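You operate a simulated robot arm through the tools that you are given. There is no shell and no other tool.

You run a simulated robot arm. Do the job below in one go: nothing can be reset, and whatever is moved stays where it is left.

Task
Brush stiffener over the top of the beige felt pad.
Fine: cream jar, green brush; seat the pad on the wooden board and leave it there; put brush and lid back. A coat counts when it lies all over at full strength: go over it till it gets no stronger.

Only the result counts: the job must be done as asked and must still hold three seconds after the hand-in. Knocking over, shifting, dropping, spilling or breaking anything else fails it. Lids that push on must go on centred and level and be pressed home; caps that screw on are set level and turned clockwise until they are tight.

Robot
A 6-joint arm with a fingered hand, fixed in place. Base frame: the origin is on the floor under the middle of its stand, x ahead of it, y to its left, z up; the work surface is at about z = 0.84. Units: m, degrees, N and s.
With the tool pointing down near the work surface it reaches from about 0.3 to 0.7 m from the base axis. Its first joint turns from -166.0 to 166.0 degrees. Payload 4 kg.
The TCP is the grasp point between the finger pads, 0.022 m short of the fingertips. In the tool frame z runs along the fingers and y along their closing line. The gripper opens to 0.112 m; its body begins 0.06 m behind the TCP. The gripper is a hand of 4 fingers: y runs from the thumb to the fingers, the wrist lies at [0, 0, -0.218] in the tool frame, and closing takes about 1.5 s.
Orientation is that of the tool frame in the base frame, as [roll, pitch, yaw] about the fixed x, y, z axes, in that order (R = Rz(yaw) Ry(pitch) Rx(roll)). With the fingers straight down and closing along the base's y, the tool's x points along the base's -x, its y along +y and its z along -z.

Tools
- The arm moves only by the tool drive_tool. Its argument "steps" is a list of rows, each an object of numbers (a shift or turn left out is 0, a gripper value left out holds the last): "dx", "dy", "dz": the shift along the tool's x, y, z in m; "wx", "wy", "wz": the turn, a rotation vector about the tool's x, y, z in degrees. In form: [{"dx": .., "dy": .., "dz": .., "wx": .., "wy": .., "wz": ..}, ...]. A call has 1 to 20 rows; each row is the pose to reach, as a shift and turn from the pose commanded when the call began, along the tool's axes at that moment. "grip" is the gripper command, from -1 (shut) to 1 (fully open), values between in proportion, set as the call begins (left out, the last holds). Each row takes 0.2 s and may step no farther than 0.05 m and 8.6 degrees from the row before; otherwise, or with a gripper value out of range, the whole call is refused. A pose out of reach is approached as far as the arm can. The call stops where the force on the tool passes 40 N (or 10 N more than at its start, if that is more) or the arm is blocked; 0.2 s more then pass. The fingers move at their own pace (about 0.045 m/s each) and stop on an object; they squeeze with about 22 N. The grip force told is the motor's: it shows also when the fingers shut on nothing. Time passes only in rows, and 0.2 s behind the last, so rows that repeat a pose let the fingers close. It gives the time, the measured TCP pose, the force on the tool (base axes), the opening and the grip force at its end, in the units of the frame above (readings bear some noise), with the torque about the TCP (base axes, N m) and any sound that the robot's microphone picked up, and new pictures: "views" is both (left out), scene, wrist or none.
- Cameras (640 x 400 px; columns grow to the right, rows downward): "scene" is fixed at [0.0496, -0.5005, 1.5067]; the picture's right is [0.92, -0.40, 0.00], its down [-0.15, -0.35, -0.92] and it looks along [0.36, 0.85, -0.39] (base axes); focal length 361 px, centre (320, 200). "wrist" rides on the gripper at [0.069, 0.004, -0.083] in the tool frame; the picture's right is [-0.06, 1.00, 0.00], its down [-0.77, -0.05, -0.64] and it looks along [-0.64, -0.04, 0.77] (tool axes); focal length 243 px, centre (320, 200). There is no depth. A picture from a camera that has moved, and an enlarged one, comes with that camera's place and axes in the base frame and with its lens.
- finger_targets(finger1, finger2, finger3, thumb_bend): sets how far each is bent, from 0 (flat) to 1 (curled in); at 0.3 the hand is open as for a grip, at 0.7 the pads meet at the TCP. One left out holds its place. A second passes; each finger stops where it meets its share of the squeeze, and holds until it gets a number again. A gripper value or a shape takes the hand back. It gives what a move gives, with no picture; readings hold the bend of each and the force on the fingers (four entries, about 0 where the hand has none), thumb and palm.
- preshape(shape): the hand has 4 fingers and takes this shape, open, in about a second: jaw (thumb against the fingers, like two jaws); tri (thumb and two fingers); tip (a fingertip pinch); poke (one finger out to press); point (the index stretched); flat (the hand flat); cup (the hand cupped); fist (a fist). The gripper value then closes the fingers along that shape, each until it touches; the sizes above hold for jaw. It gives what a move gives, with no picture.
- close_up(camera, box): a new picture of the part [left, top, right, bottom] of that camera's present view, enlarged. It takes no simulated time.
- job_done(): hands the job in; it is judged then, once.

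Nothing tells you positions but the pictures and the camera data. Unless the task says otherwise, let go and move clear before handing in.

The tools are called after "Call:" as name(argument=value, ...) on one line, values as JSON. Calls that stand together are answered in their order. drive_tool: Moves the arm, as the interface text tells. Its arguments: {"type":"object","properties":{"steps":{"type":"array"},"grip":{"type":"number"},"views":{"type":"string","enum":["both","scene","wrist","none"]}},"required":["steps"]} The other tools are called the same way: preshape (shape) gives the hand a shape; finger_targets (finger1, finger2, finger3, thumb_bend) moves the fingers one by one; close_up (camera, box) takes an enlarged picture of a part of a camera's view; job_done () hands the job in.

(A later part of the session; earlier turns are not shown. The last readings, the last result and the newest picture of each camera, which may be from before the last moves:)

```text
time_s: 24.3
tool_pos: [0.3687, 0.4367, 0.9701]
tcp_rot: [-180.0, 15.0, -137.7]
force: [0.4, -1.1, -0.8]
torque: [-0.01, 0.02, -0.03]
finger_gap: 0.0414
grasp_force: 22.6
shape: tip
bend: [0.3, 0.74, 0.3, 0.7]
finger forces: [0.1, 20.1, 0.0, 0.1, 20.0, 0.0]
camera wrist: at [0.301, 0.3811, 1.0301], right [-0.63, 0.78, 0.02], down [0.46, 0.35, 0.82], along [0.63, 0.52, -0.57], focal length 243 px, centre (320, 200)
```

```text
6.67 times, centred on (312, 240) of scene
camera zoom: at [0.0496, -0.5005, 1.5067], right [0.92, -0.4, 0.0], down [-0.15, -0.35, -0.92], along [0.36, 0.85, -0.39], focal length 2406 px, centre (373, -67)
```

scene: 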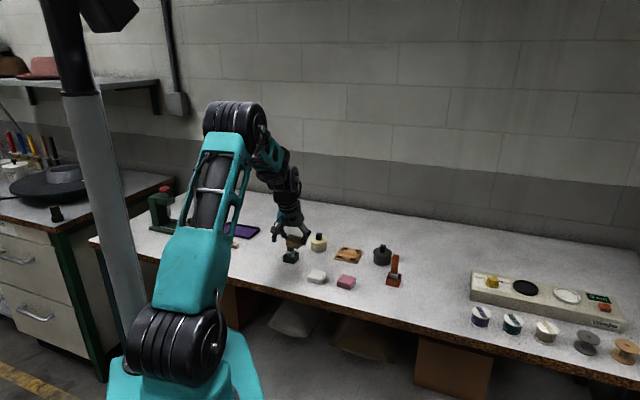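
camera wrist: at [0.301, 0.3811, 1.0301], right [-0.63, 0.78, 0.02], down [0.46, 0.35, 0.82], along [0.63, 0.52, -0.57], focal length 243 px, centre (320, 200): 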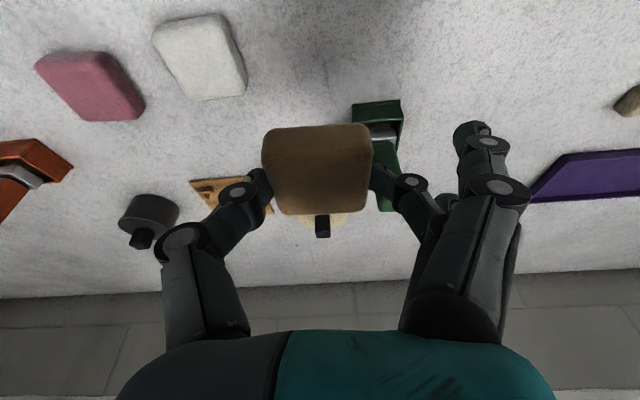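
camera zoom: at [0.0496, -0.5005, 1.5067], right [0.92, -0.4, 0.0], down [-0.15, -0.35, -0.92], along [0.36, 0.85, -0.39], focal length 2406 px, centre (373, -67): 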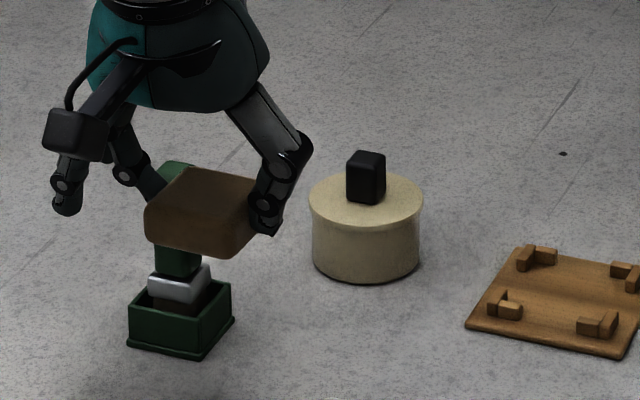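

The pad hangs level in the pinch exactly as gripped. I'll carry it slowly to hover above the board, turning back 2.7° on the way, and use the wrist view to align it.

Call:
drive_tool(steps=[{"dx": -0.016, "dy": -0.0121, "dz": 0.0043, "wx": -0.35, "wz": -1.3}, {"dx": -0.032, "dy": -0.0242, "dz": 0.0086, "wx": -0.7, "wz": -2.61}, {"dx": -0.048, "dy": -0.0362, "dz": 0.0129, "wx": -0.7, "wz": -2.61}, {"dx": -0.064, "dy": -0.0483, "dz": 0.0172, "wx": -0.7, "wz": -2.61}, {"dx": -0.08, "dy": -0.0604, "dz": 0.0215, "wx": -0.7, "wz": -2.61}, {"dx": -0.096, "dy": -0.0725, "dz": 0.0257, "wx": -0.7, "wz": -2.61}, {"dx": -0.112, "dy": -0.0846, "dz": 0.03, "wx": -0.7, "wz": -2.61}, {"dx": -0.128, "dy": -0.0966, "dz": 0.0343, "wx": -0.7, "wz": -2.61}, {"dx": -0.139, "dy": -0.105, "dz": 0.0373, "wx": -0.7, "wz": -2.61}, {"dx": -0.147, "dy": -0.111, "dz": 0.0394, "wx": -0.7, "wz": -2.61}, {"dx": -0.154, "dy": -0.1163, "dz": 0.0413, "wx": -0.7, "wz": -2.61}, {"dx": -0.16, "dy": -0.1208, "dz": 0.0429, "wx": -0.7, "wz": -2.61}, {"dx": -0.16, "dy": -0.1208, "dz": 0.0429, "wx": -0.7, "wz": -2.61}])

Call:
close_up(camera="wrist", box=[200, 20, 440, 170])

```text
time_s: 27.1
tool_pos: [0.5707, 0.4575, 0.9682]
tcp_rot: [-180.0, 15.0, -134.9]
force: [-0.2, -0.7, 0.2]
torque: [-0.01, -0.04, 0.01]
finger_gap: 0.0413
grasp_force: 22.3
shape: tip
bend: [0.3, 0.74, 0.3, 0.7]
finger forces: [0.0, 20.0, 0.0, 0.0, 20.0, 0.0]
camera wrist: at [0.5069, 0.3992, 1.0297], right [-0.66, 0.75, 0.02], down [0.44, 0.37, 0.82], along [0.61, 0.55, -0.57], focal length 243 px, centre (320, 200)
```

scene: 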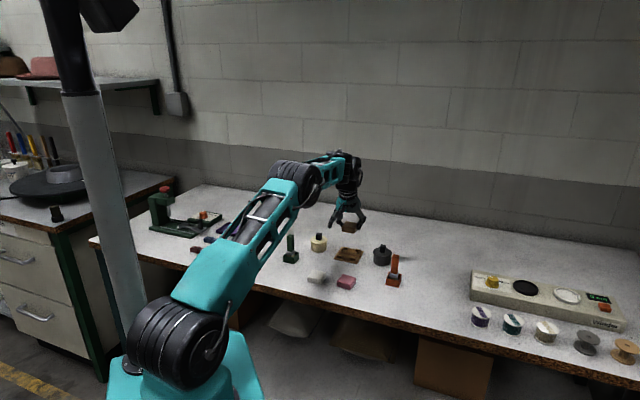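
wrist: 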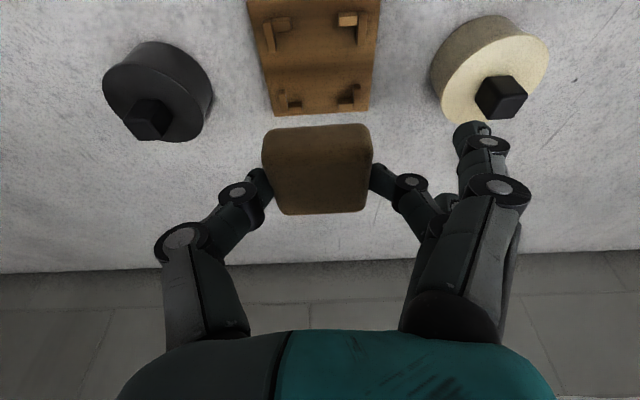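

```text
2.67 times, centred on (320, 95) of wrist
camera zoom: at [0.5069, 0.3992, 1.0297], right [-0.66, 0.75, 0.02], down [0.44, 0.37, 0.82], along [0.61, 0.55, -0.57], focal length 647 px, centre (320, 480)
```

zoom: 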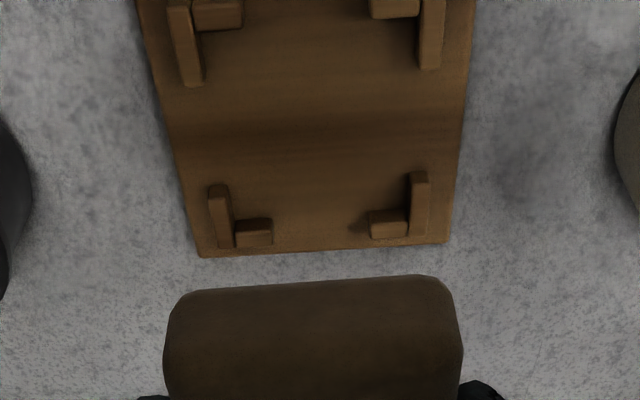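

The board and its corner blocks are now clearly visible past the held pad. I'll take the closest possible look at all four blocks to compute the seat's centre.

Call:
close_up(camera="wrist", box=[224, 0, 416, 120])

Call:
close_up(camera="scene", box=[316, 220, 380, 270])

```text
3.33 times, centred on (320, 60) of wrist
camera zoom: at [0.5069, 0.3992, 1.0297], right [-0.66, 0.75, 0.02], down [0.44, 0.37, 0.82], along [0.61, 0.55, -0.57], focal length 809 px, centre (320, 667)
```

zoom: 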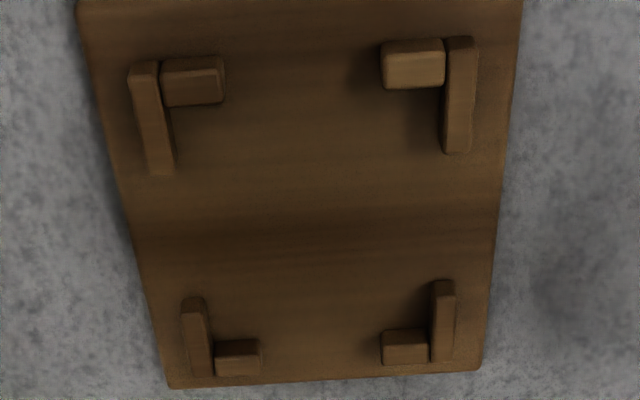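

```text
8.00 times, centred on (348, 245) of scene
camera zoom: at [0.0496, -0.5005, 1.5067], right [0.92, -0.4, 0.0], down [-0.15, -0.35, -0.92], along [0.36, 0.85, -0.39], focal length 2887 px, centre (96, -160)
```

zoom: 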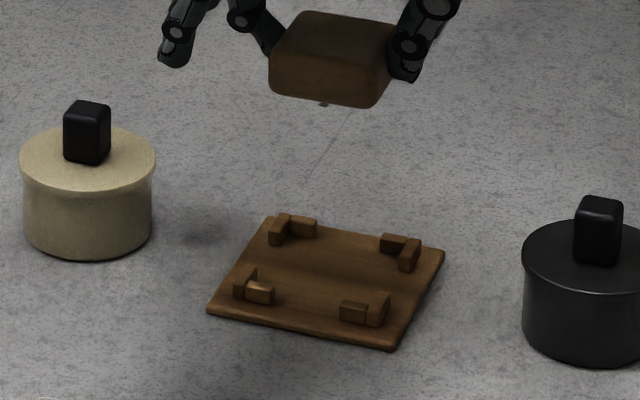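

The seat works out to be centred at (0.5725, 0.4598), about 52 mm wide at 45°, and the held pad is within about 1 mm of it. I'll descend straight down until the pad is just above the board.

Call:
drive_tool(steps=[{"dx": 0.004, "dz": 0.0149}, {"dx": 0.008, "dz": 0.0299}, {"dx": 0.012, "dz": 0.0448}, {"dx": 0.016, "dz": 0.0597}, {"dx": 0.0188, "dz": 0.0702}, {"dx": 0.0214, "dz": 0.08}, {"dx": 0.0214, "dz": 0.08}])

Call:
close_up(camera="wrist", box=[200, 80, 440, 230])

Call:
close_up(camera="scene", box=[316, 225, 380, 270])

```text
time_s: 28.7
tool_pos: [0.5705, 0.4576, 0.8852]
tcp_rot: [180.0, 14.9, -135.0]
force: [0.3, 0.7, -1.0]
torque: [0.01, 0.03, -0.02]
finger_gap: 0.0416
grasp_force: 21.8
shape: tip
bend: [0.3, 0.74, 0.3, 0.7]
finger forces: [0.0, 20.1, 0.0, 0.0, 20.0, 0.1]
camera wrist: at [0.5067, 0.3989, 0.9464], right [-0.66, 0.75, 0.02], down [0.44, 0.37, 0.82], along [0.61, 0.55, -0.57], focal length 243 px, centre (320, 200)
```

scene: 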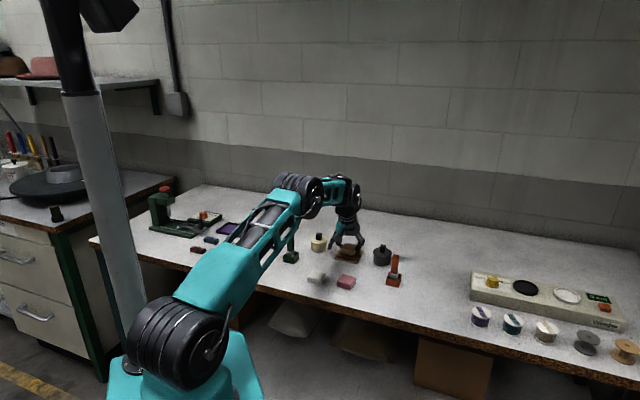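
wrist: 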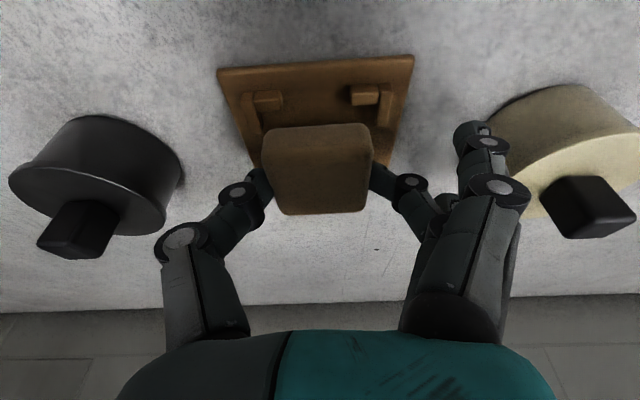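

```text
2.67 times, centred on (320, 155) of wrist
camera zoom: at [0.5067, 0.3989, 0.9464], right [-0.66, 0.75, 0.02], down [0.44, 0.37, 0.82], along [0.61, 0.55, -0.57], focal length 647 px, centre (320, 320)
```

zoom: 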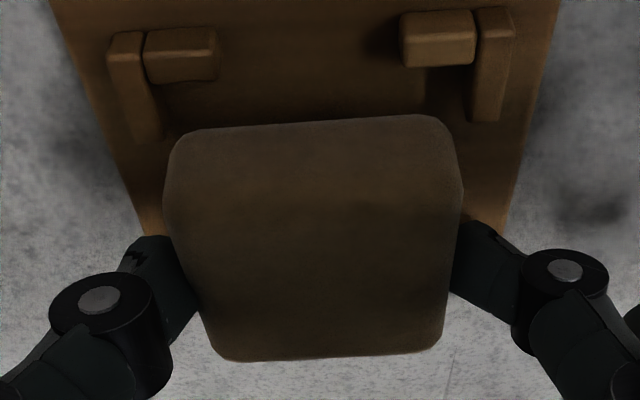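

```text
8.89 times, centred on (348, 248) of scene
camera zoom: at [0.0496, -0.5005, 1.5067], right [0.92, -0.4, 0.0], down [-0.15, -0.35, -0.92], along [0.36, 0.85, -0.39], focal length 3208 px, centre (71, -222)
```

zoom: 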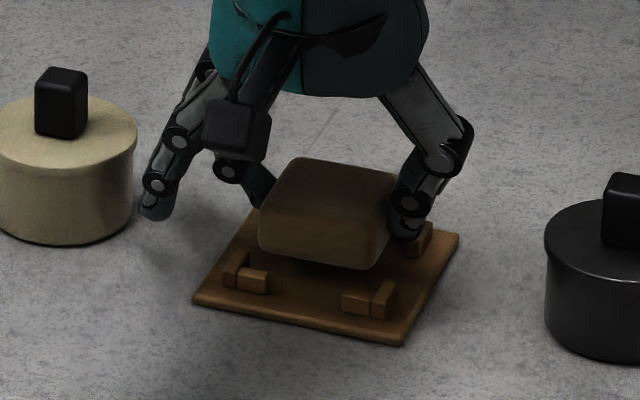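

The pad sits centred over the seat, with the blocks visible evenly around it. I'll lower it the last centimetre in small steps, watching the force.

Call:
drive_tool(steps=[{"dx": 0.0007, "dz": 0.0027}, {"dx": 0.0013, "dz": 0.005}, {"dx": 0.0019, "dz": 0.0072}, {"dx": 0.0019, "dz": 0.0072}], views="wrist")

Call:
close_up(camera="scene", box=[316, 225, 380, 270])

```text
time_s: 29.7
tool_pos: [0.5714, 0.4576, 0.8776]
tcp_rot: [180.0, 15.0, -135.1]
force: [-1.1, 0.4, 0.0]
torque: [0.01, 0.01, -0.05]
finger_gap: 0.0414
grasp_force: 22.3
shape: tip
bend: [0.3, 0.74, 0.3, 0.7]
finger forces: [0.0, 20.0, 0.0, 0.1, 20.1, 0.1]
camera wrist: at [0.5073, 0.3994, 0.9391], right [-0.66, 0.75, 0.02], down [0.44, 0.37, 0.82], along [0.61, 0.55, -0.57], focal length 243 px, centre (320, 200)
```

wrist: 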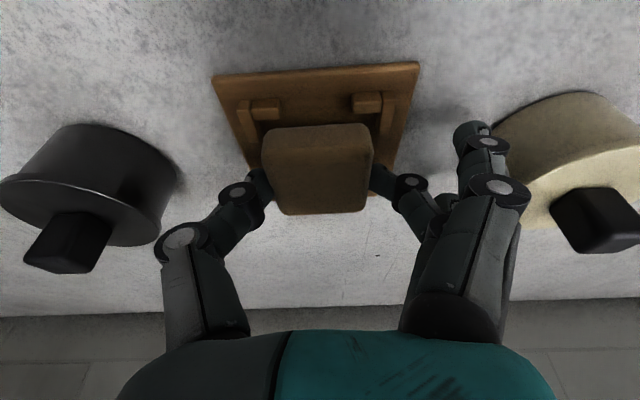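

```text
8.89 times, centred on (348, 248) of scene
camera zoom: at [0.0496, -0.5005, 1.5067], right [0.92, -0.4, 0.0], down [-0.15, -0.35, -0.92], along [0.36, 0.85, -0.39], focal length 3208 px, centre (71, -222)
```

zoom: 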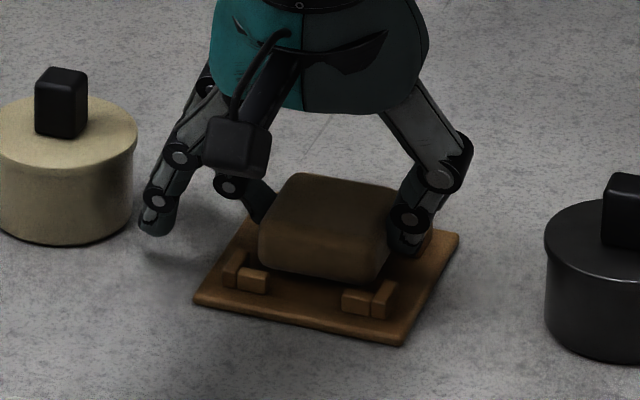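

There is no contact force yet, and the pad looks to be among the blocks with a few millimetres left. I'll keep lowering in 1.5 mm steps.

Call:
drive_tool(steps=[{"dx": 0.0004, "dz": 0.0015}, {"dx": 0.0008, "dz": 0.0029}, {"dx": 0.0008, "dz": 0.0029}], views="none")

Call:
close_up(camera="scene", box=[316, 225, 380, 270])

Call:
close_up(camera="wrist", box=[200, 60, 440, 230])

```text
time_s: 30.5
tool_pos: [0.571, 0.4582, 0.8738]
tcp_rot: [180.0, 14.9, -135.1]
force: [0.0, 0.3, -0.4]
torque: [-0.02, 0.04, -0.01]
finger_gap: 0.0414
grasp_force: 22.0
shape: tip
bend: [0.3, 0.74, 0.3, 0.7]
finger forces: [0.0, 20.0, 0.0, 0.1, 20.0, 0.1]
```

```text
8.89 times, centred on (348, 248) of scene
camera zoom: at [0.0496, -0.5005, 1.5067], right [0.92, -0.4, 0.0], down [-0.15, -0.35, -0.92], along [0.36, 0.85, -0.39], focal length 3208 px, centre (71, -222)
```

zoom: 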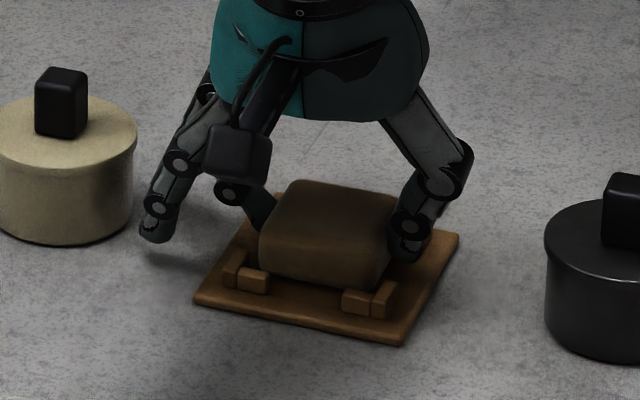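

```text
2.35 times, centred on (320, 145) of wrist
camera zoom: at [0.5075, 0.3992, 0.9361], right [-0.66, 0.75, 0.02], down [0.44, 0.37, 0.82], along [0.61, 0.55, -0.57], focal length 571 px, centre (320, 329)
```

zoom: 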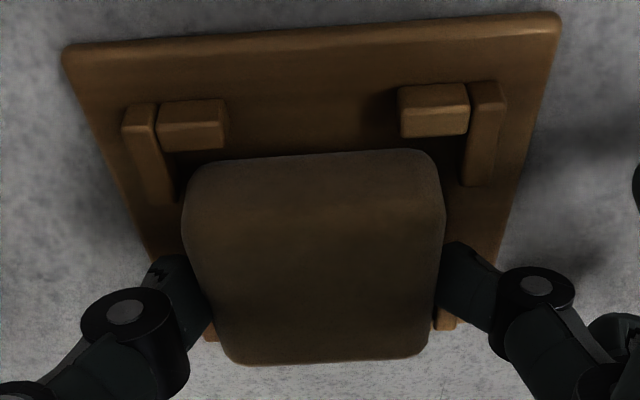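

Still no contact and the pad is well between the blocks. I'll go down another 3 mm at most, watching for contact.

Call:
drive_tool(steps=[{"dx": 0.0003, "dz": 0.001}, {"dx": 0.0005, "dz": 0.0019}, {"dx": 0.0005, "dz": 0.0019}], views="none")

Call:
close_up(camera="scene", box=[316, 225, 380, 270])

```text
time_s: 31.3
tool_pos: [0.5714, 0.4589, 0.8721]
tcp_rot: [-180.0, 15.1, -135.0]
force: [0.5, 0.4, 1.3]
torque: [0.01, 0.01, 0.0]
finger_gap: 0.0413
grasp_force: 20.8
shape: tip
bend: [0.3, 0.74, 0.3, 0.7]
finger forces: [0.1, 20.0, 0.0, 0.1, 20.3, 0.0]
```

```text
8.89 times, centred on (348, 248) of scene
camera zoom: at [0.0496, -0.5005, 1.5067], right [0.92, -0.4, 0.0], down [-0.15, -0.35, -0.92], along [0.36, 0.85, -0.39], focal length 3208 px, centre (71, -222)
```

zoom: 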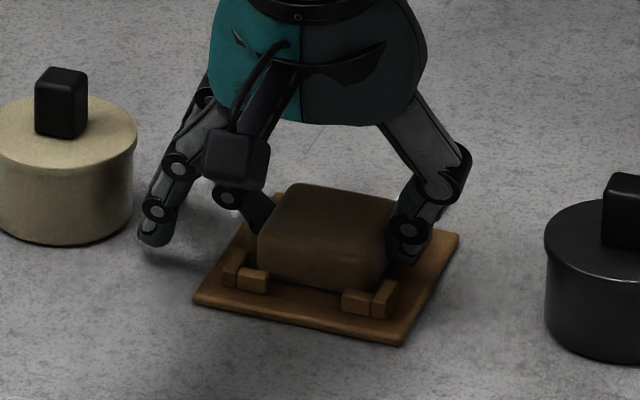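

The pad looks down among the blocks with perhaps first contact. One more millimetre and a half, then I'll check the force again.

Call:
drive_tool(steps=[{"dx": 0.0002, "dz": 0.0008}, {"dx": 0.0004, "dz": 0.0015}, {"dx": 0.0004, "dz": 0.0015}], views="none")

Call:
close_up(camera="scene", box=[316, 225, 380, 270])

```text
time_s: 32.1
tool_pos: [0.5711, 0.4583, 0.8732]
tcp_rot: [-180.0, 15.2, -135.0]
force: [-0.4, -2.4, 8.9]
torque: [-0.01, -0.03, -0.04]
finger_gap: 0.0414
grasp_force: 22.0
shape: tip
bend: [0.3, 0.74, 0.3, 0.7]
finger forces: [0.0, 21.3, 0.0, 0.0, 22.4, 0.0]
```

```text
8.89 times, centred on (348, 248) of scene
camera zoom: at [0.0496, -0.5005, 1.5067], right [0.92, -0.4, 0.0], down [-0.15, -0.35, -0.92], along [0.36, 0.85, -0.39], focal length 3208 px, centre (71, -222)
```

zoom: 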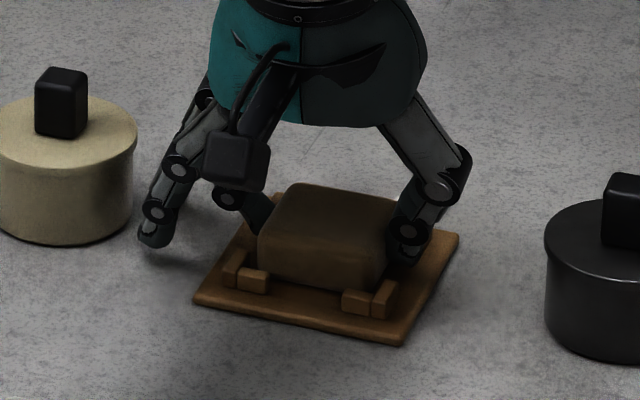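

The pad is pressed on the board with about 9 N. Opening wide here could touch the jars, so I'll open just the thumb and middle finger a little.

Call:
finger_targets(finger2=0.5, thumb_bend=0.5)

Call:
close_up(camera="wrist", box=[180, 60, 460, 235])

Call:
close_up(camera="scene", box=[316, 225, 380, 270])

```text
time_s: 33.1
tool_pos: [0.5716, 0.4595, 0.8739]
tcp_rot: [-180.0, 15.2, -134.8]
force: [-3.4, 3.5, 21.5]
torque: [-0.38, -0.38, 0.0]
finger_gap: 0.0816
grasp_force: 11.0
shape: fingers
bend: [0.3, 0.5, 0.3, 0.54]
finger forces: [0.0, 0.0, 0.1, 0.1, 21.2, 0.0]
```

```text
2.29 times, centred on (320, 148) of wrist
camera zoom: at [0.5069, 0.4001, 0.934], right [-0.66, 0.75, 0.02], down [0.44, 0.37, 0.82], along [0.61, 0.55, -0.57], focal length 555 px, centre (320, 320)
```

zoom: 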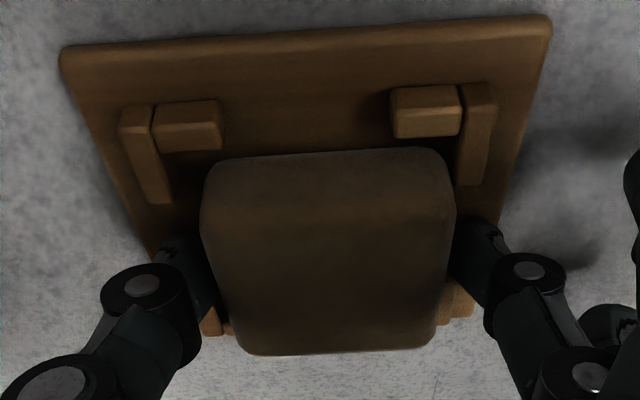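

```text
8.89 times, centred on (348, 248) of scene
camera zoom: at [0.0496, -0.5005, 1.5067], right [0.92, -0.4, 0.0], down [-0.15, -0.35, -0.92], along [0.36, 0.85, -0.39], focal length 3208 px, centre (71, -222)
```

zoom: 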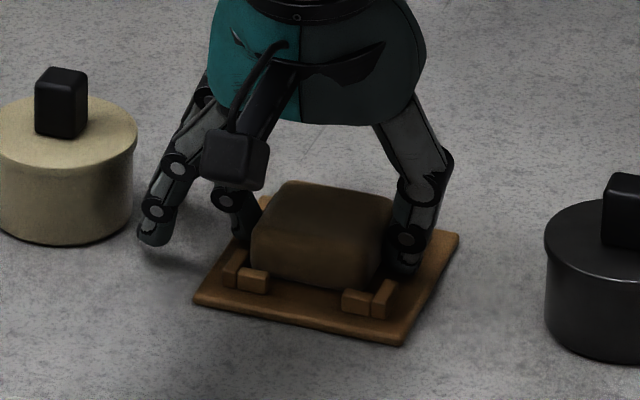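

The thumb's tip got longer as it opened and now presses on the board with 21 N. I'll lift straight up a few millimetres at once to relieve it.

Call:
drive_tool(steps=[{"dx": -0.0005, "dz": -0.0019}, {"dx": -0.001, "dz": -0.0039}, {"dx": -0.0016, "dz": -0.0058}, {"dx": -0.0016, "dz": -0.0058}], views="none")

Call:
close_up(camera="wrist", box=[180, 60, 460, 235])

Call:
close_up(camera="scene", box=[316, 225, 380, 270])

```text
time_s: 34.1
tool_pos: [0.571, 0.4585, 0.8777]
tcp_rot: [-180.0, 14.9, -135.0]
force: [0.8, -0.4, -0.6]
torque: [0.03, 0.0, 0.0]
finger_gap: 0.0877
grasp_force: 0.1
shape: fingers
bend: [0.3, 0.5, 0.3, 0.5]
finger forces: [0.1, 0.0, 0.1, 0.0, 0.1, 0.1]
```

```text
2.29 times, centred on (320, 148) of wrist
camera zoom: at [0.507, 0.3996, 0.9382], right [-0.66, 0.75, 0.02], down [0.44, 0.37, 0.82], along [0.61, 0.55, -0.58], focal length 555 px, centre (320, 320)
```

zoom: 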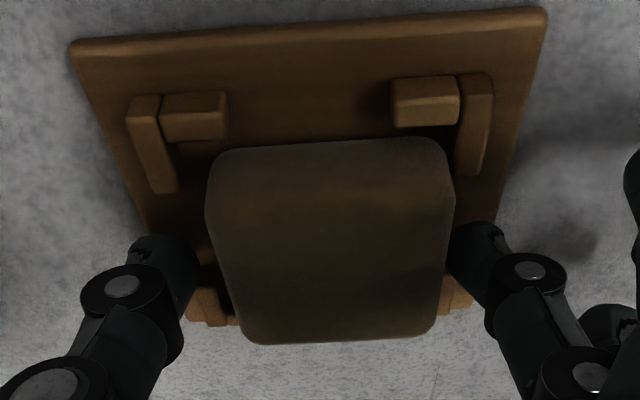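

```text
8.89 times, centred on (348, 248) of scene
camera zoom: at [0.0496, -0.5005, 1.5067], right [0.92, -0.4, 0.0], down [-0.15, -0.35, -0.92], along [0.36, 0.85, -0.39], focal length 3208 px, centre (71, -222)
```

zoom: 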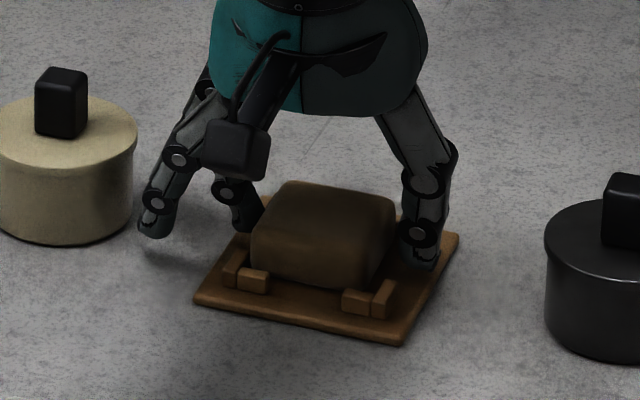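

The force is gone and the pad stays between the blocks. I'll now raise the hand straight up clear of it and inspect how it sits.

Call:
drive_tool(steps=[{"dx": -0.0021, "dz": -0.0077}, {"dx": -0.0052, "dz": -0.0193}, {"dx": -0.0091, "dz": -0.0338}, {"dx": -0.0135, "dz": -0.0502}, {"dx": -0.0181, "dz": -0.0676}, {"dx": -0.022, "dz": -0.0821}, {"dx": -0.022, "dz": -0.0821}])

Call:
close_up(camera="wrist", box=[224, 0, 416, 120])

Call:
close_up(camera="scene", box=[316, 225, 380, 270])

```text
time_s: 35.7
tool_pos: [0.5726, 0.4577, 0.9618]
tcp_rot: [180.0, 15.1, -135.0]
force: [-0.6, 1.1, 0.3]
torque: [0.01, 0.01, -0.01]
finger_gap: 0.0878
grasp_force: 0.1
shape: fingers
bend: [0.3, 0.5, 0.3, 0.5]
finger forces: [0.0, 0.0, 0.1, 0.0, 0.0, 0.0]
camera wrist: at [0.5074, 0.3985, 1.023], right [-0.66, 0.75, 0.02], down [0.44, 0.37, 0.82], along [0.61, 0.55, -0.57], focal length 243 px, centre (320, 200)
```

scene: 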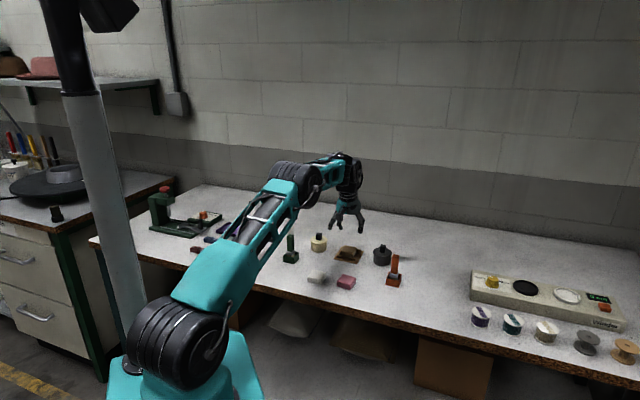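
wrist: 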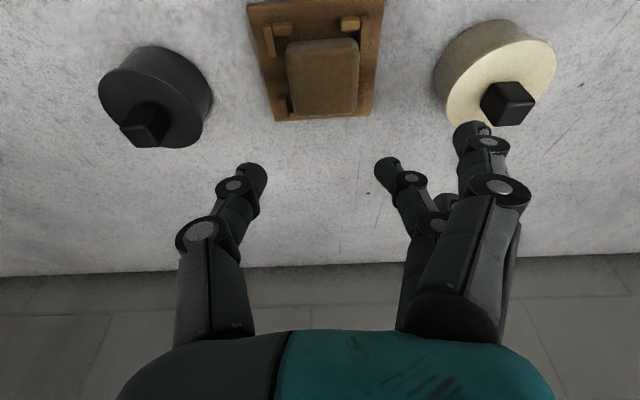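

```text
3.33 times, centred on (320, 60) of wrist
camera zoom: at [0.5074, 0.3985, 1.023], right [-0.66, 0.75, 0.02], down [0.44, 0.37, 0.82], along [0.61, 0.55, -0.57], focal length 809 px, centre (320, 667)
```

zoom: 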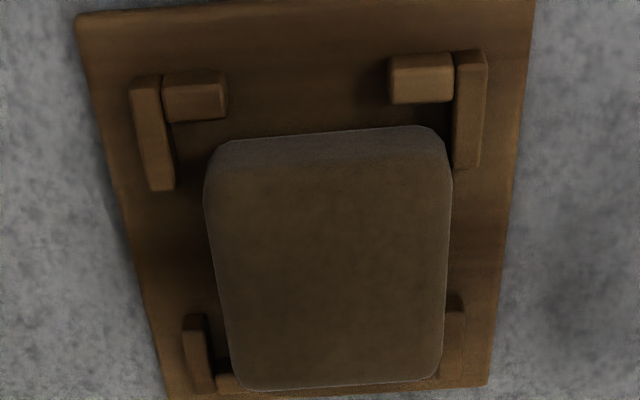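

```text
8.89 times, centred on (348, 248) of scene
camera zoom: at [0.0496, -0.5005, 1.5067], right [0.92, -0.4, 0.0], down [-0.15, -0.35, -0.92], along [0.36, 0.85, -0.39], focal length 3208 px, centre (71, -222)
```

zoom: 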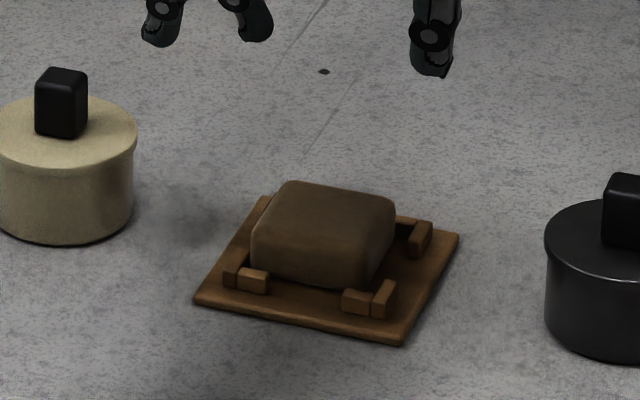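

The pad is down in the seat, about 3 mm off to one side against two blocks. I'll look closely to be sure that it lies flat.

Call:
close_up(camera="scene", box=[328, 236, 368, 261])

Call:
close_up(camera="wrist", box=[270, 30, 390, 125])

Call:
close_up(camera="wrist", box=[400, 0, 600, 130])

```text
16.00 times, centred on (348, 248) of scene
camera zoom: at [0.0496, -0.5005, 1.5067], right [0.92, -0.4, 0.0], down [-0.15, -0.35, -0.92], along [0.36, 0.85, -0.39], focal length 5774 px, centre (-128, -576)
```

zoom: 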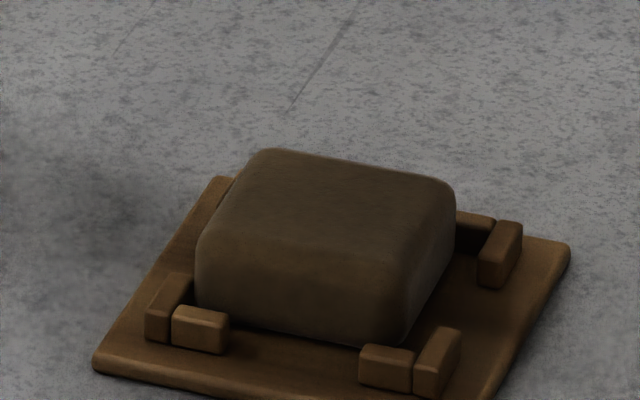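

```text
4.21 times, centred on (330, 78) of wrist
camera zoom: at [0.5074, 0.3985, 1.023], right [-0.66, 0.75, 0.02], down [0.44, 0.37, 0.82], along [0.61, 0.55, -0.57], focal length 1022 px, centre (278, 716)
```

zoom: 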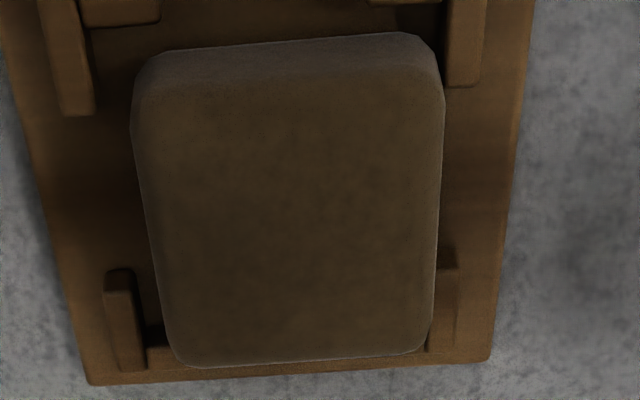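

```text
3.08 times, centred on (500, 65) of wrist
camera zoom: at [0.5074, 0.3985, 1.023], right [-0.66, 0.75, 0.02], down [0.44, 0.37, 0.82], along [0.61, 0.55, -0.57], focal length 746 px, centre (-234, 615)
```

zoom: 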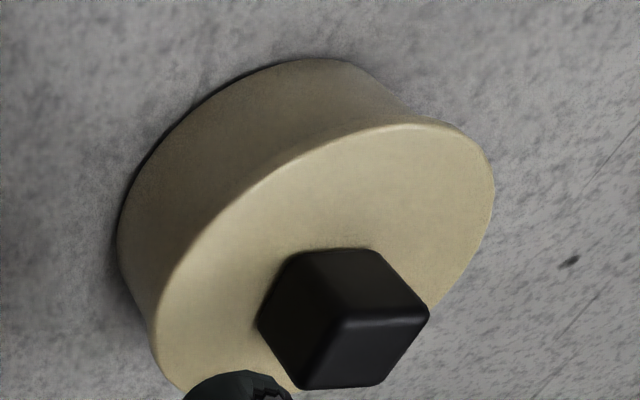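

The pad lies flat among the four blocks. Next is the lid: I'll take the tip shape and move above the cream jar to see the knob's turn and position.

Call:
preshape(shape="tip")

Call:
drive_tool(grip=0.0, steps=[{"dx": -0.0015, "dy": 0.0146, "dz": -0.0015}, {"dx": -0.003, "dy": 0.0292, "dz": -0.0025}, {"dx": -0.0045, "dy": 0.0438, "dz": -0.0035}, {"dx": -0.006, "dy": 0.0583, "dz": -0.0045}, {"dx": -0.0075, "dy": 0.0729, "dz": -0.0055}, {"dx": -0.009, "dy": 0.0875, "dz": -0.0065}, {"dx": -0.0106, "dy": 0.102, "dz": -0.0076}, {"dx": -0.0106, "dy": 0.1166, "dz": -0.0076}, {"dx": -0.0106, "dy": 0.1166, "dz": -0.0076}])

Call:
close_up(camera="wrist", box=[224, 0, 416, 120])

```text
time_s: 36.6
tool_pos: [0.5702, 0.4563, 0.9621]
tcp_rot: [180.0, 15.0, -135.1]
force: [-0.1, -1.3, -0.6]
torque: [-0.03, -0.01, -0.01]
finger_gap: 0.112
grasp_force: 0.0
shape: tip
bend: [0.03, 0.3, 0.03, 0.3]
finger forces: [0.1, 0.0, 0.0, 0.0, 0.1, 0.1]
```

```text
time_s: 38.6
tool_pos: [0.4955, 0.5465, 0.9726]
tcp_rot: [179.9, 15.0, -135.0]
force: [-0.4, 0.0, -0.2]
torque: [-0.01, -0.02, -0.02]
finger_gap: 0.0569
grasp_force: 0.1
shape: tip
bend: [0.03, 0.72, 0.03, 0.7]
finger forces: [0.1, 0.0, 0.0, 0.0, 0.0, 0.1]
camera wrist: at [0.4309, 0.489, 1.0344], right [-0.66, 0.75, 0.02], down [0.44, 0.37, 0.82], along [0.61, 0.55, -0.57], focal length 243 px, centre (320, 200)
```

scene: 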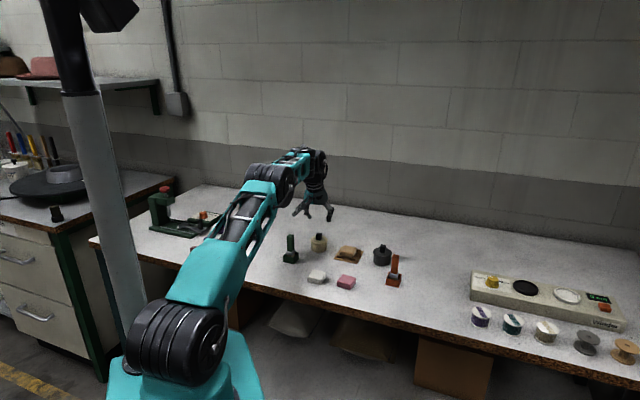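
wrist: 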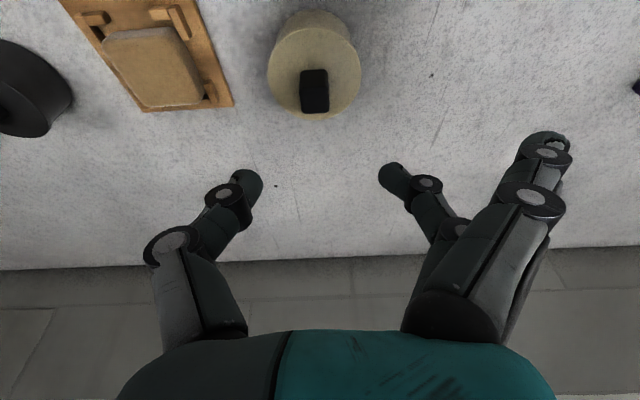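

```text
3.33 times, centred on (320, 60) of wrist
camera zoom: at [0.4309, 0.489, 1.0344], right [-0.66, 0.75, 0.02], down [0.44, 0.37, 0.82], along [0.61, 0.55, -0.57], focal length 809 px, centre (320, 667)
```

zoom: 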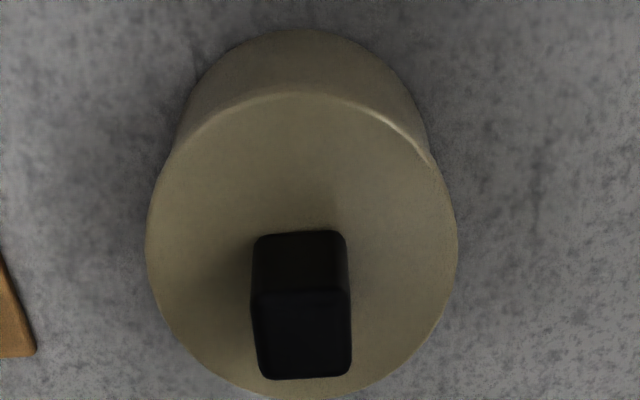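

The lid is 61 mm wide, centred at (0.4963, 0.5465) with its top near z = 0.874; the knob is about 18 mm wide, up to z = 0.896, and aligned with the hand. I'll descend around the knob with a 34 mm opening and check the centring.

Call:
drive_tool(grip=-0.4, steps=[{"dx": 0.0042, "dy": -0.002, "dz": 0.012}, {"dx": 0.0078, "dy": -0.002, "dz": 0.025}, {"dx": 0.0114, "dy": -0.002, "dz": 0.038}, {"dx": 0.015, "dy": -0.002, "dz": 0.048}, {"dx": 0.018, "dy": -0.002, "dz": 0.0565}, {"dx": 0.0207, "dy": -0.002, "dz": 0.0638}, {"dx": 0.0207, "dy": -0.002, "dz": 0.0638}])

Call:
close_up(camera="wrist", box=[200, 90, 440, 240])

Call:
close_up(camera="scene", box=[284, 215, 348, 255])

```text
time_s: 40.2
tool_pos: [0.4934, 0.5419, 0.9057]
tcp_rot: [-180.0, 15.0, -135.0]
force: [0.9, -0.5, 0.2]
torque: [0.01, 0.0, -0.02]
finger_gap: 0.034
grasp_force: 0.1
shape: tip
bend: [0.03, 0.73, 0.03, 0.7]
finger forces: [0.0, 0.1, 0.0, 0.0, 0.0, 0.0]
camera wrist: at [0.4291, 0.484, 0.9673], right [-0.66, 0.75, 0.02], down [0.44, 0.37, 0.82], along [0.61, 0.55, -0.58], focal length 243 px, centre (320, 200)
```

scene: 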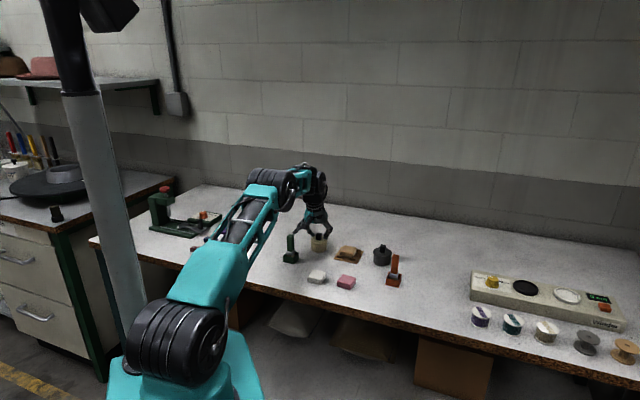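
wrist: 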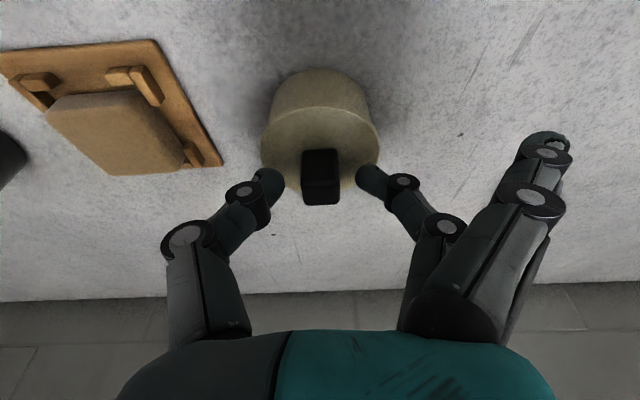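

```text
2.67 times, centred on (320, 165) of wrist
camera zoom: at [0.4291, 0.484, 0.9673], right [-0.66, 0.75, 0.02], down [0.44, 0.37, 0.82], along [0.61, 0.55, -0.58], focal length 647 px, centre (320, 293)
```

zoom: 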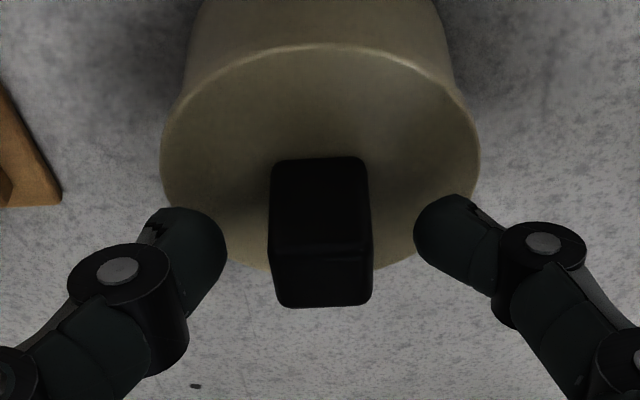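

```text
10.00 times, centred on (316, 235) of scene
camera zoom: at [0.0496, -0.5005, 1.5067], right [0.92, -0.4, 0.0], down [-0.15, -0.35, -0.92], along [0.36, 0.85, -0.39], focal length 3609 px, centre (360, -150)
```

zoom: 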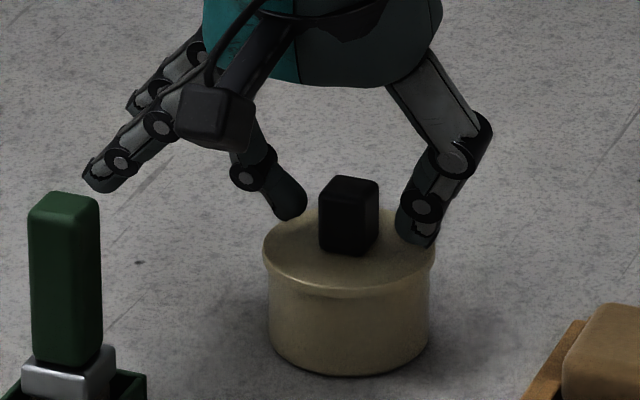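

Thumb and finger stand symmetrically around the knob. I'll lower 4 mm more and close on it.

Call:
drive_tool(steps=[{"dx": 0.001, "dz": 0.0039}, {"dx": 0.001, "dz": 0.0039}], views="none")

Call:
drive_tool(grip=-1, steps=[{"dx": 0}, {"dx": 0}, {"dx": 0}, {"dx": 0}, {"dx": 0}, {"dx": 0}], views="wrist")

Call:
close_up(camera="scene", box=[284, 215, 348, 255])

```text
time_s: 40.8
tool_pos: [0.4933, 0.5432, 0.9015]
tcp_rot: [-180.0, 15.0, -135.0]
force: [-0.2, -0.7, -0.5]
torque: [0.01, 0.04, 0.0]
finger_gap: 0.0341
grasp_force: 0.1
shape: tip
bend: [0.03, 0.73, 0.03, 0.7]
finger forces: [0.0, 0.1, 0.1, 0.0, 0.0, 0.1]
```

```text
time_s: 42.2
tool_pos: [0.4939, 0.5431, 0.9029]
tcp_rot: [180.0, 15.0, -135.0]
force: [-0.2, -0.3, 0.5]
torque: [-0.06, -0.02, 0.02]
finger_gap: 0.0122
grasp_force: 22.1
shape: tip
bend: [0.3, 0.72, 0.3, 0.7]
finger forces: [0.0, 19.7, 0.0, 0.1, 19.9, 0.1]
heard: snap
camera wrist: at [0.4293, 0.4842, 0.9634], right [-0.66, 0.75, 0.02], down [0.44, 0.37, 0.82], along [0.61, 0.55, -0.57], focal length 243 px, centre (320, 200)
```

wrist: 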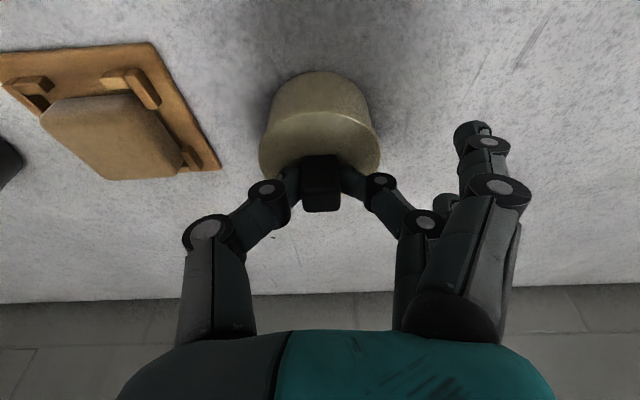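

```text
10.00 times, centred on (316, 235) of scene
camera zoom: at [0.0496, -0.5005, 1.5067], right [0.92, -0.4, 0.0], down [-0.15, -0.35, -0.92], along [0.36, 0.85, -0.39], focal length 3609 px, centre (360, -150)
```

zoom: 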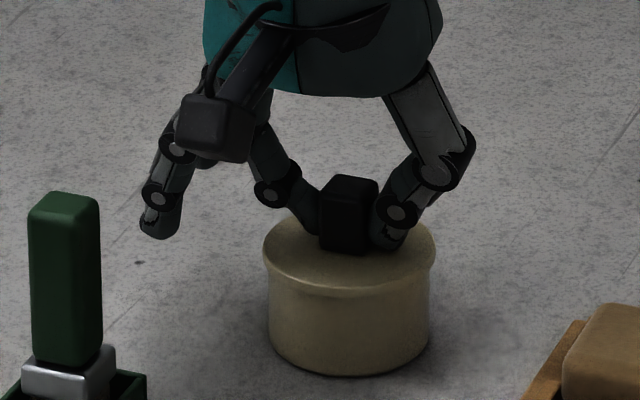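

It's a push-on lid: I heard a snap while gripping the knob. I'll lift straight up gently and check whether only the lid comes.

Call:
drive_tool(steps=[{"dx": -0.0008, "dz": -0.0029}, {"dx": -0.0016, "dz": -0.0058}, {"dx": -0.0026, "dz": -0.0097}, {"dx": -0.0039, "dz": -0.0145}, {"dx": -0.0039, "dz": -0.0145}], views="wrist")

Call:
close_up(camera="scene", box=[284, 215, 348, 255])

```text
time_s: 43.4
tool_pos: [0.4947, 0.5434, 0.9173]
tcp_rot: [-179.9, 15.0, -135.0]
force: [0.0, -0.7, -1.3]
torque: [0.01, 0.0, -0.03]
finger_gap: 0.0128
grasp_force: 21.7
shape: tip
bend: [0.3, 0.72, 0.3, 0.7]
finger forces: [0.0, 19.6, 0.0, 0.0, 19.9, 0.1]
camera wrist: at [0.4301, 0.4843, 0.9787], right [-0.66, 0.75, 0.02], down [0.44, 0.37, 0.82], along [0.61, 0.55, -0.57], focal length 243 px, centre (320, 200)
```

wrist: 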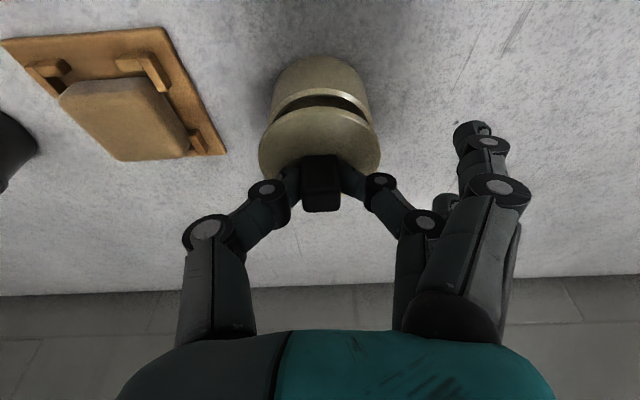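

```text
10.00 times, centred on (316, 235) of scene
camera zoom: at [0.0496, -0.5005, 1.5067], right [0.92, -0.4, 0.0], down [-0.15, -0.35, -0.92], along [0.36, 0.85, -0.39], focal length 3609 px, centre (360, -150)
```

zoom: 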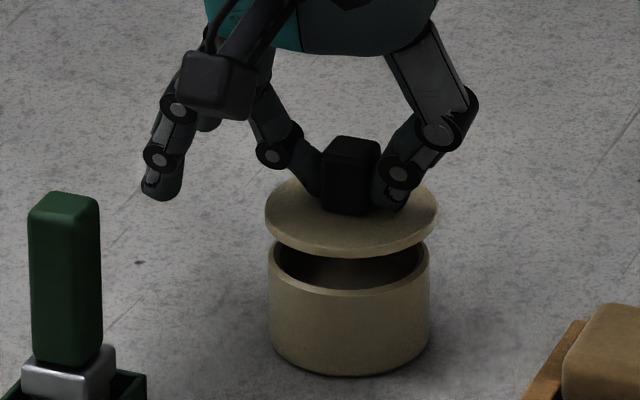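

Only the lid came up, and it hangs level; the jar stayed put. I'll carry the lid to a free spot at about (0.470, 0.428), between white pad and board and well away from the brush.

Call:
drive_tool(steps=[{"dx": -0.0039, "dz": -0.0145}, {"dx": -0.0078, "dz": -0.029}, {"dx": 0.0081, "dy": -0.0108, "dz": -0.0333}, {"dx": 0.024, "dy": -0.0215, "dz": -0.0375}, {"dx": 0.04, "dy": -0.0323, "dz": -0.0418}, {"dx": 0.0558, "dy": -0.0431, "dz": -0.0461}, {"dx": 0.0717, "dy": -0.0538, "dz": -0.0503}, {"dx": 0.0877, "dy": -0.0646, "dz": -0.0546}, {"dx": 0.0877, "dy": -0.0646, "dz": -0.0546}])

Call:
close_up(camera="scene", box=[284, 205, 364, 275])

```text
time_s: 45.4
tool_pos: [0.4707, 0.4261, 0.9472]
tcp_rot: [180.0, 15.0, -135.0]
force: [0.1, -0.2, 0.2]
torque: [0.01, -0.01, -0.02]
finger_gap: 0.0127
grasp_force: 22.1
shape: tip
bend: [0.3, 0.72, 0.3, 0.7]
finger forces: [0.0, 19.6, 0.0, 0.0, 20.0, 0.0]
camera wrist: at [0.4065, 0.3674, 1.0083], right [-0.66, 0.75, 0.02], down [0.44, 0.37, 0.82], along [0.61, 0.55, -0.57], focal length 243 px, centre (320, 200)
```

scene: 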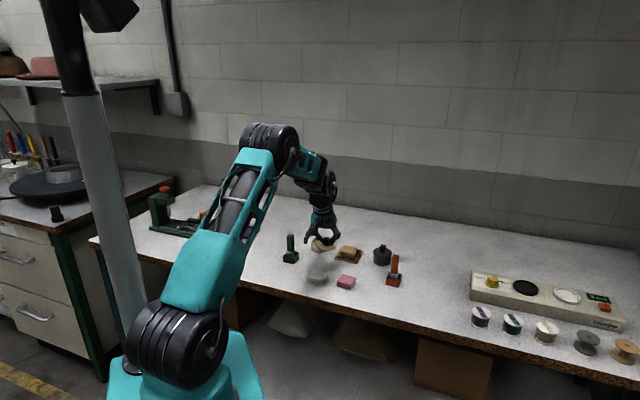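
wrist: 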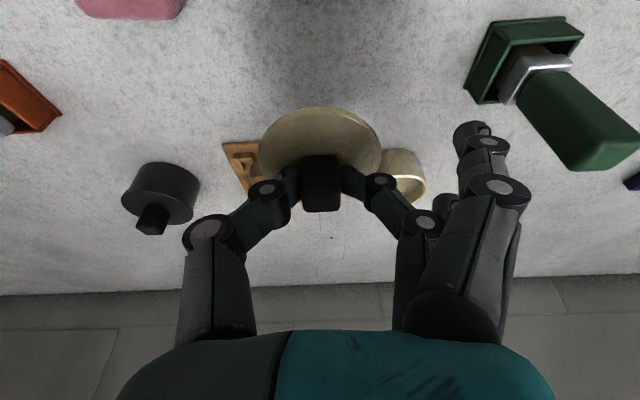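

```text
5.71 times, centred on (324, 240) of scene
camera zoom: at [0.0496, -0.5005, 1.5067], right [0.92, -0.4, 0.0], down [-0.15, -0.35, -0.92], along [0.36, 0.85, -0.39], focal length 2062 px, centre (297, -29)
```

zoom: 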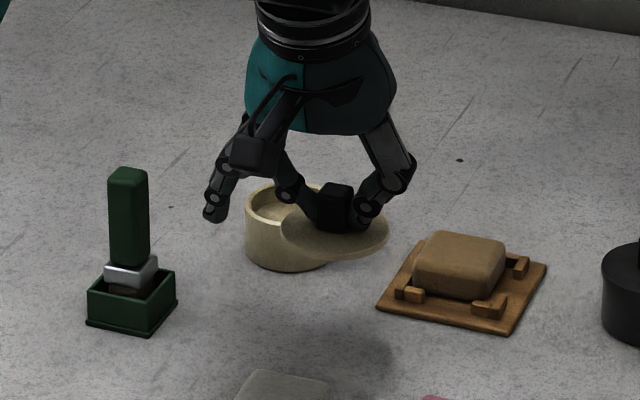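

The open jar, the pad and everything else look fine. I'll lower the lid to just above the table.

Call:
drive_tool(steps=[{"dx": 0.0045, "dz": 0.0167}, {"dx": 0.009, "dz": 0.0335}, {"dx": 0.0135, "dz": 0.0502}, {"dx": 0.0161, "dz": 0.06}, {"dx": 0.0179, "dz": 0.0669}, {"dx": 0.0179, "dz": 0.0669}], views="wrist")

Call:
close_up(camera="scene", box=[294, 225, 358, 275])

```text
time_s: 46.8
tool_pos: [0.471, 0.428, 0.8759]
tcp_rot: [180.0, 14.9, -135.1]
force: [0.4, 0.4, 0.5]
torque: [-0.01, -0.02, -0.02]
finger_gap: 0.0127
grasp_force: 21.9
shape: tip
bend: [0.3, 0.72, 0.3, 0.7]
finger forces: [0.1, 19.7, 0.0, 0.1, 20.1, 0.1]
camera wrist: at [0.4061, 0.3687, 0.9381], right [-0.66, 0.75, 0.02], down [0.44, 0.37, 0.82], along [0.61, 0.55, -0.57], focal length 243 px, centre (320, 200)
```

wrist: 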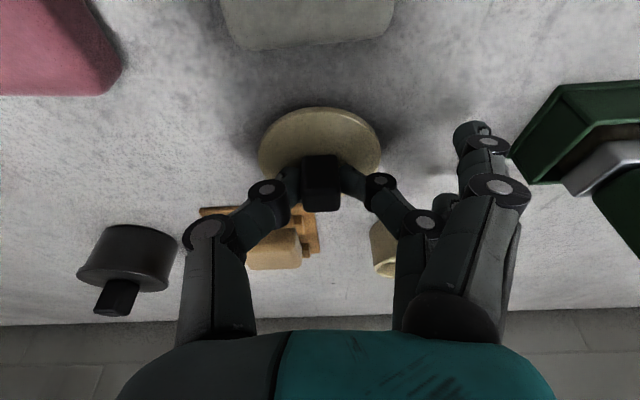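

```text
8.00 times, centred on (326, 250) of scene
camera zoom: at [0.0496, -0.5005, 1.5067], right [0.92, -0.4, 0.0], down [-0.15, -0.35, -0.92], along [0.36, 0.85, -0.39], focal length 2887 px, centre (272, -200)
```

zoom: 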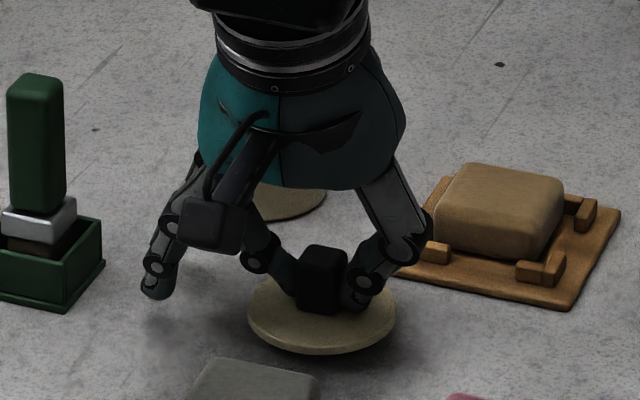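

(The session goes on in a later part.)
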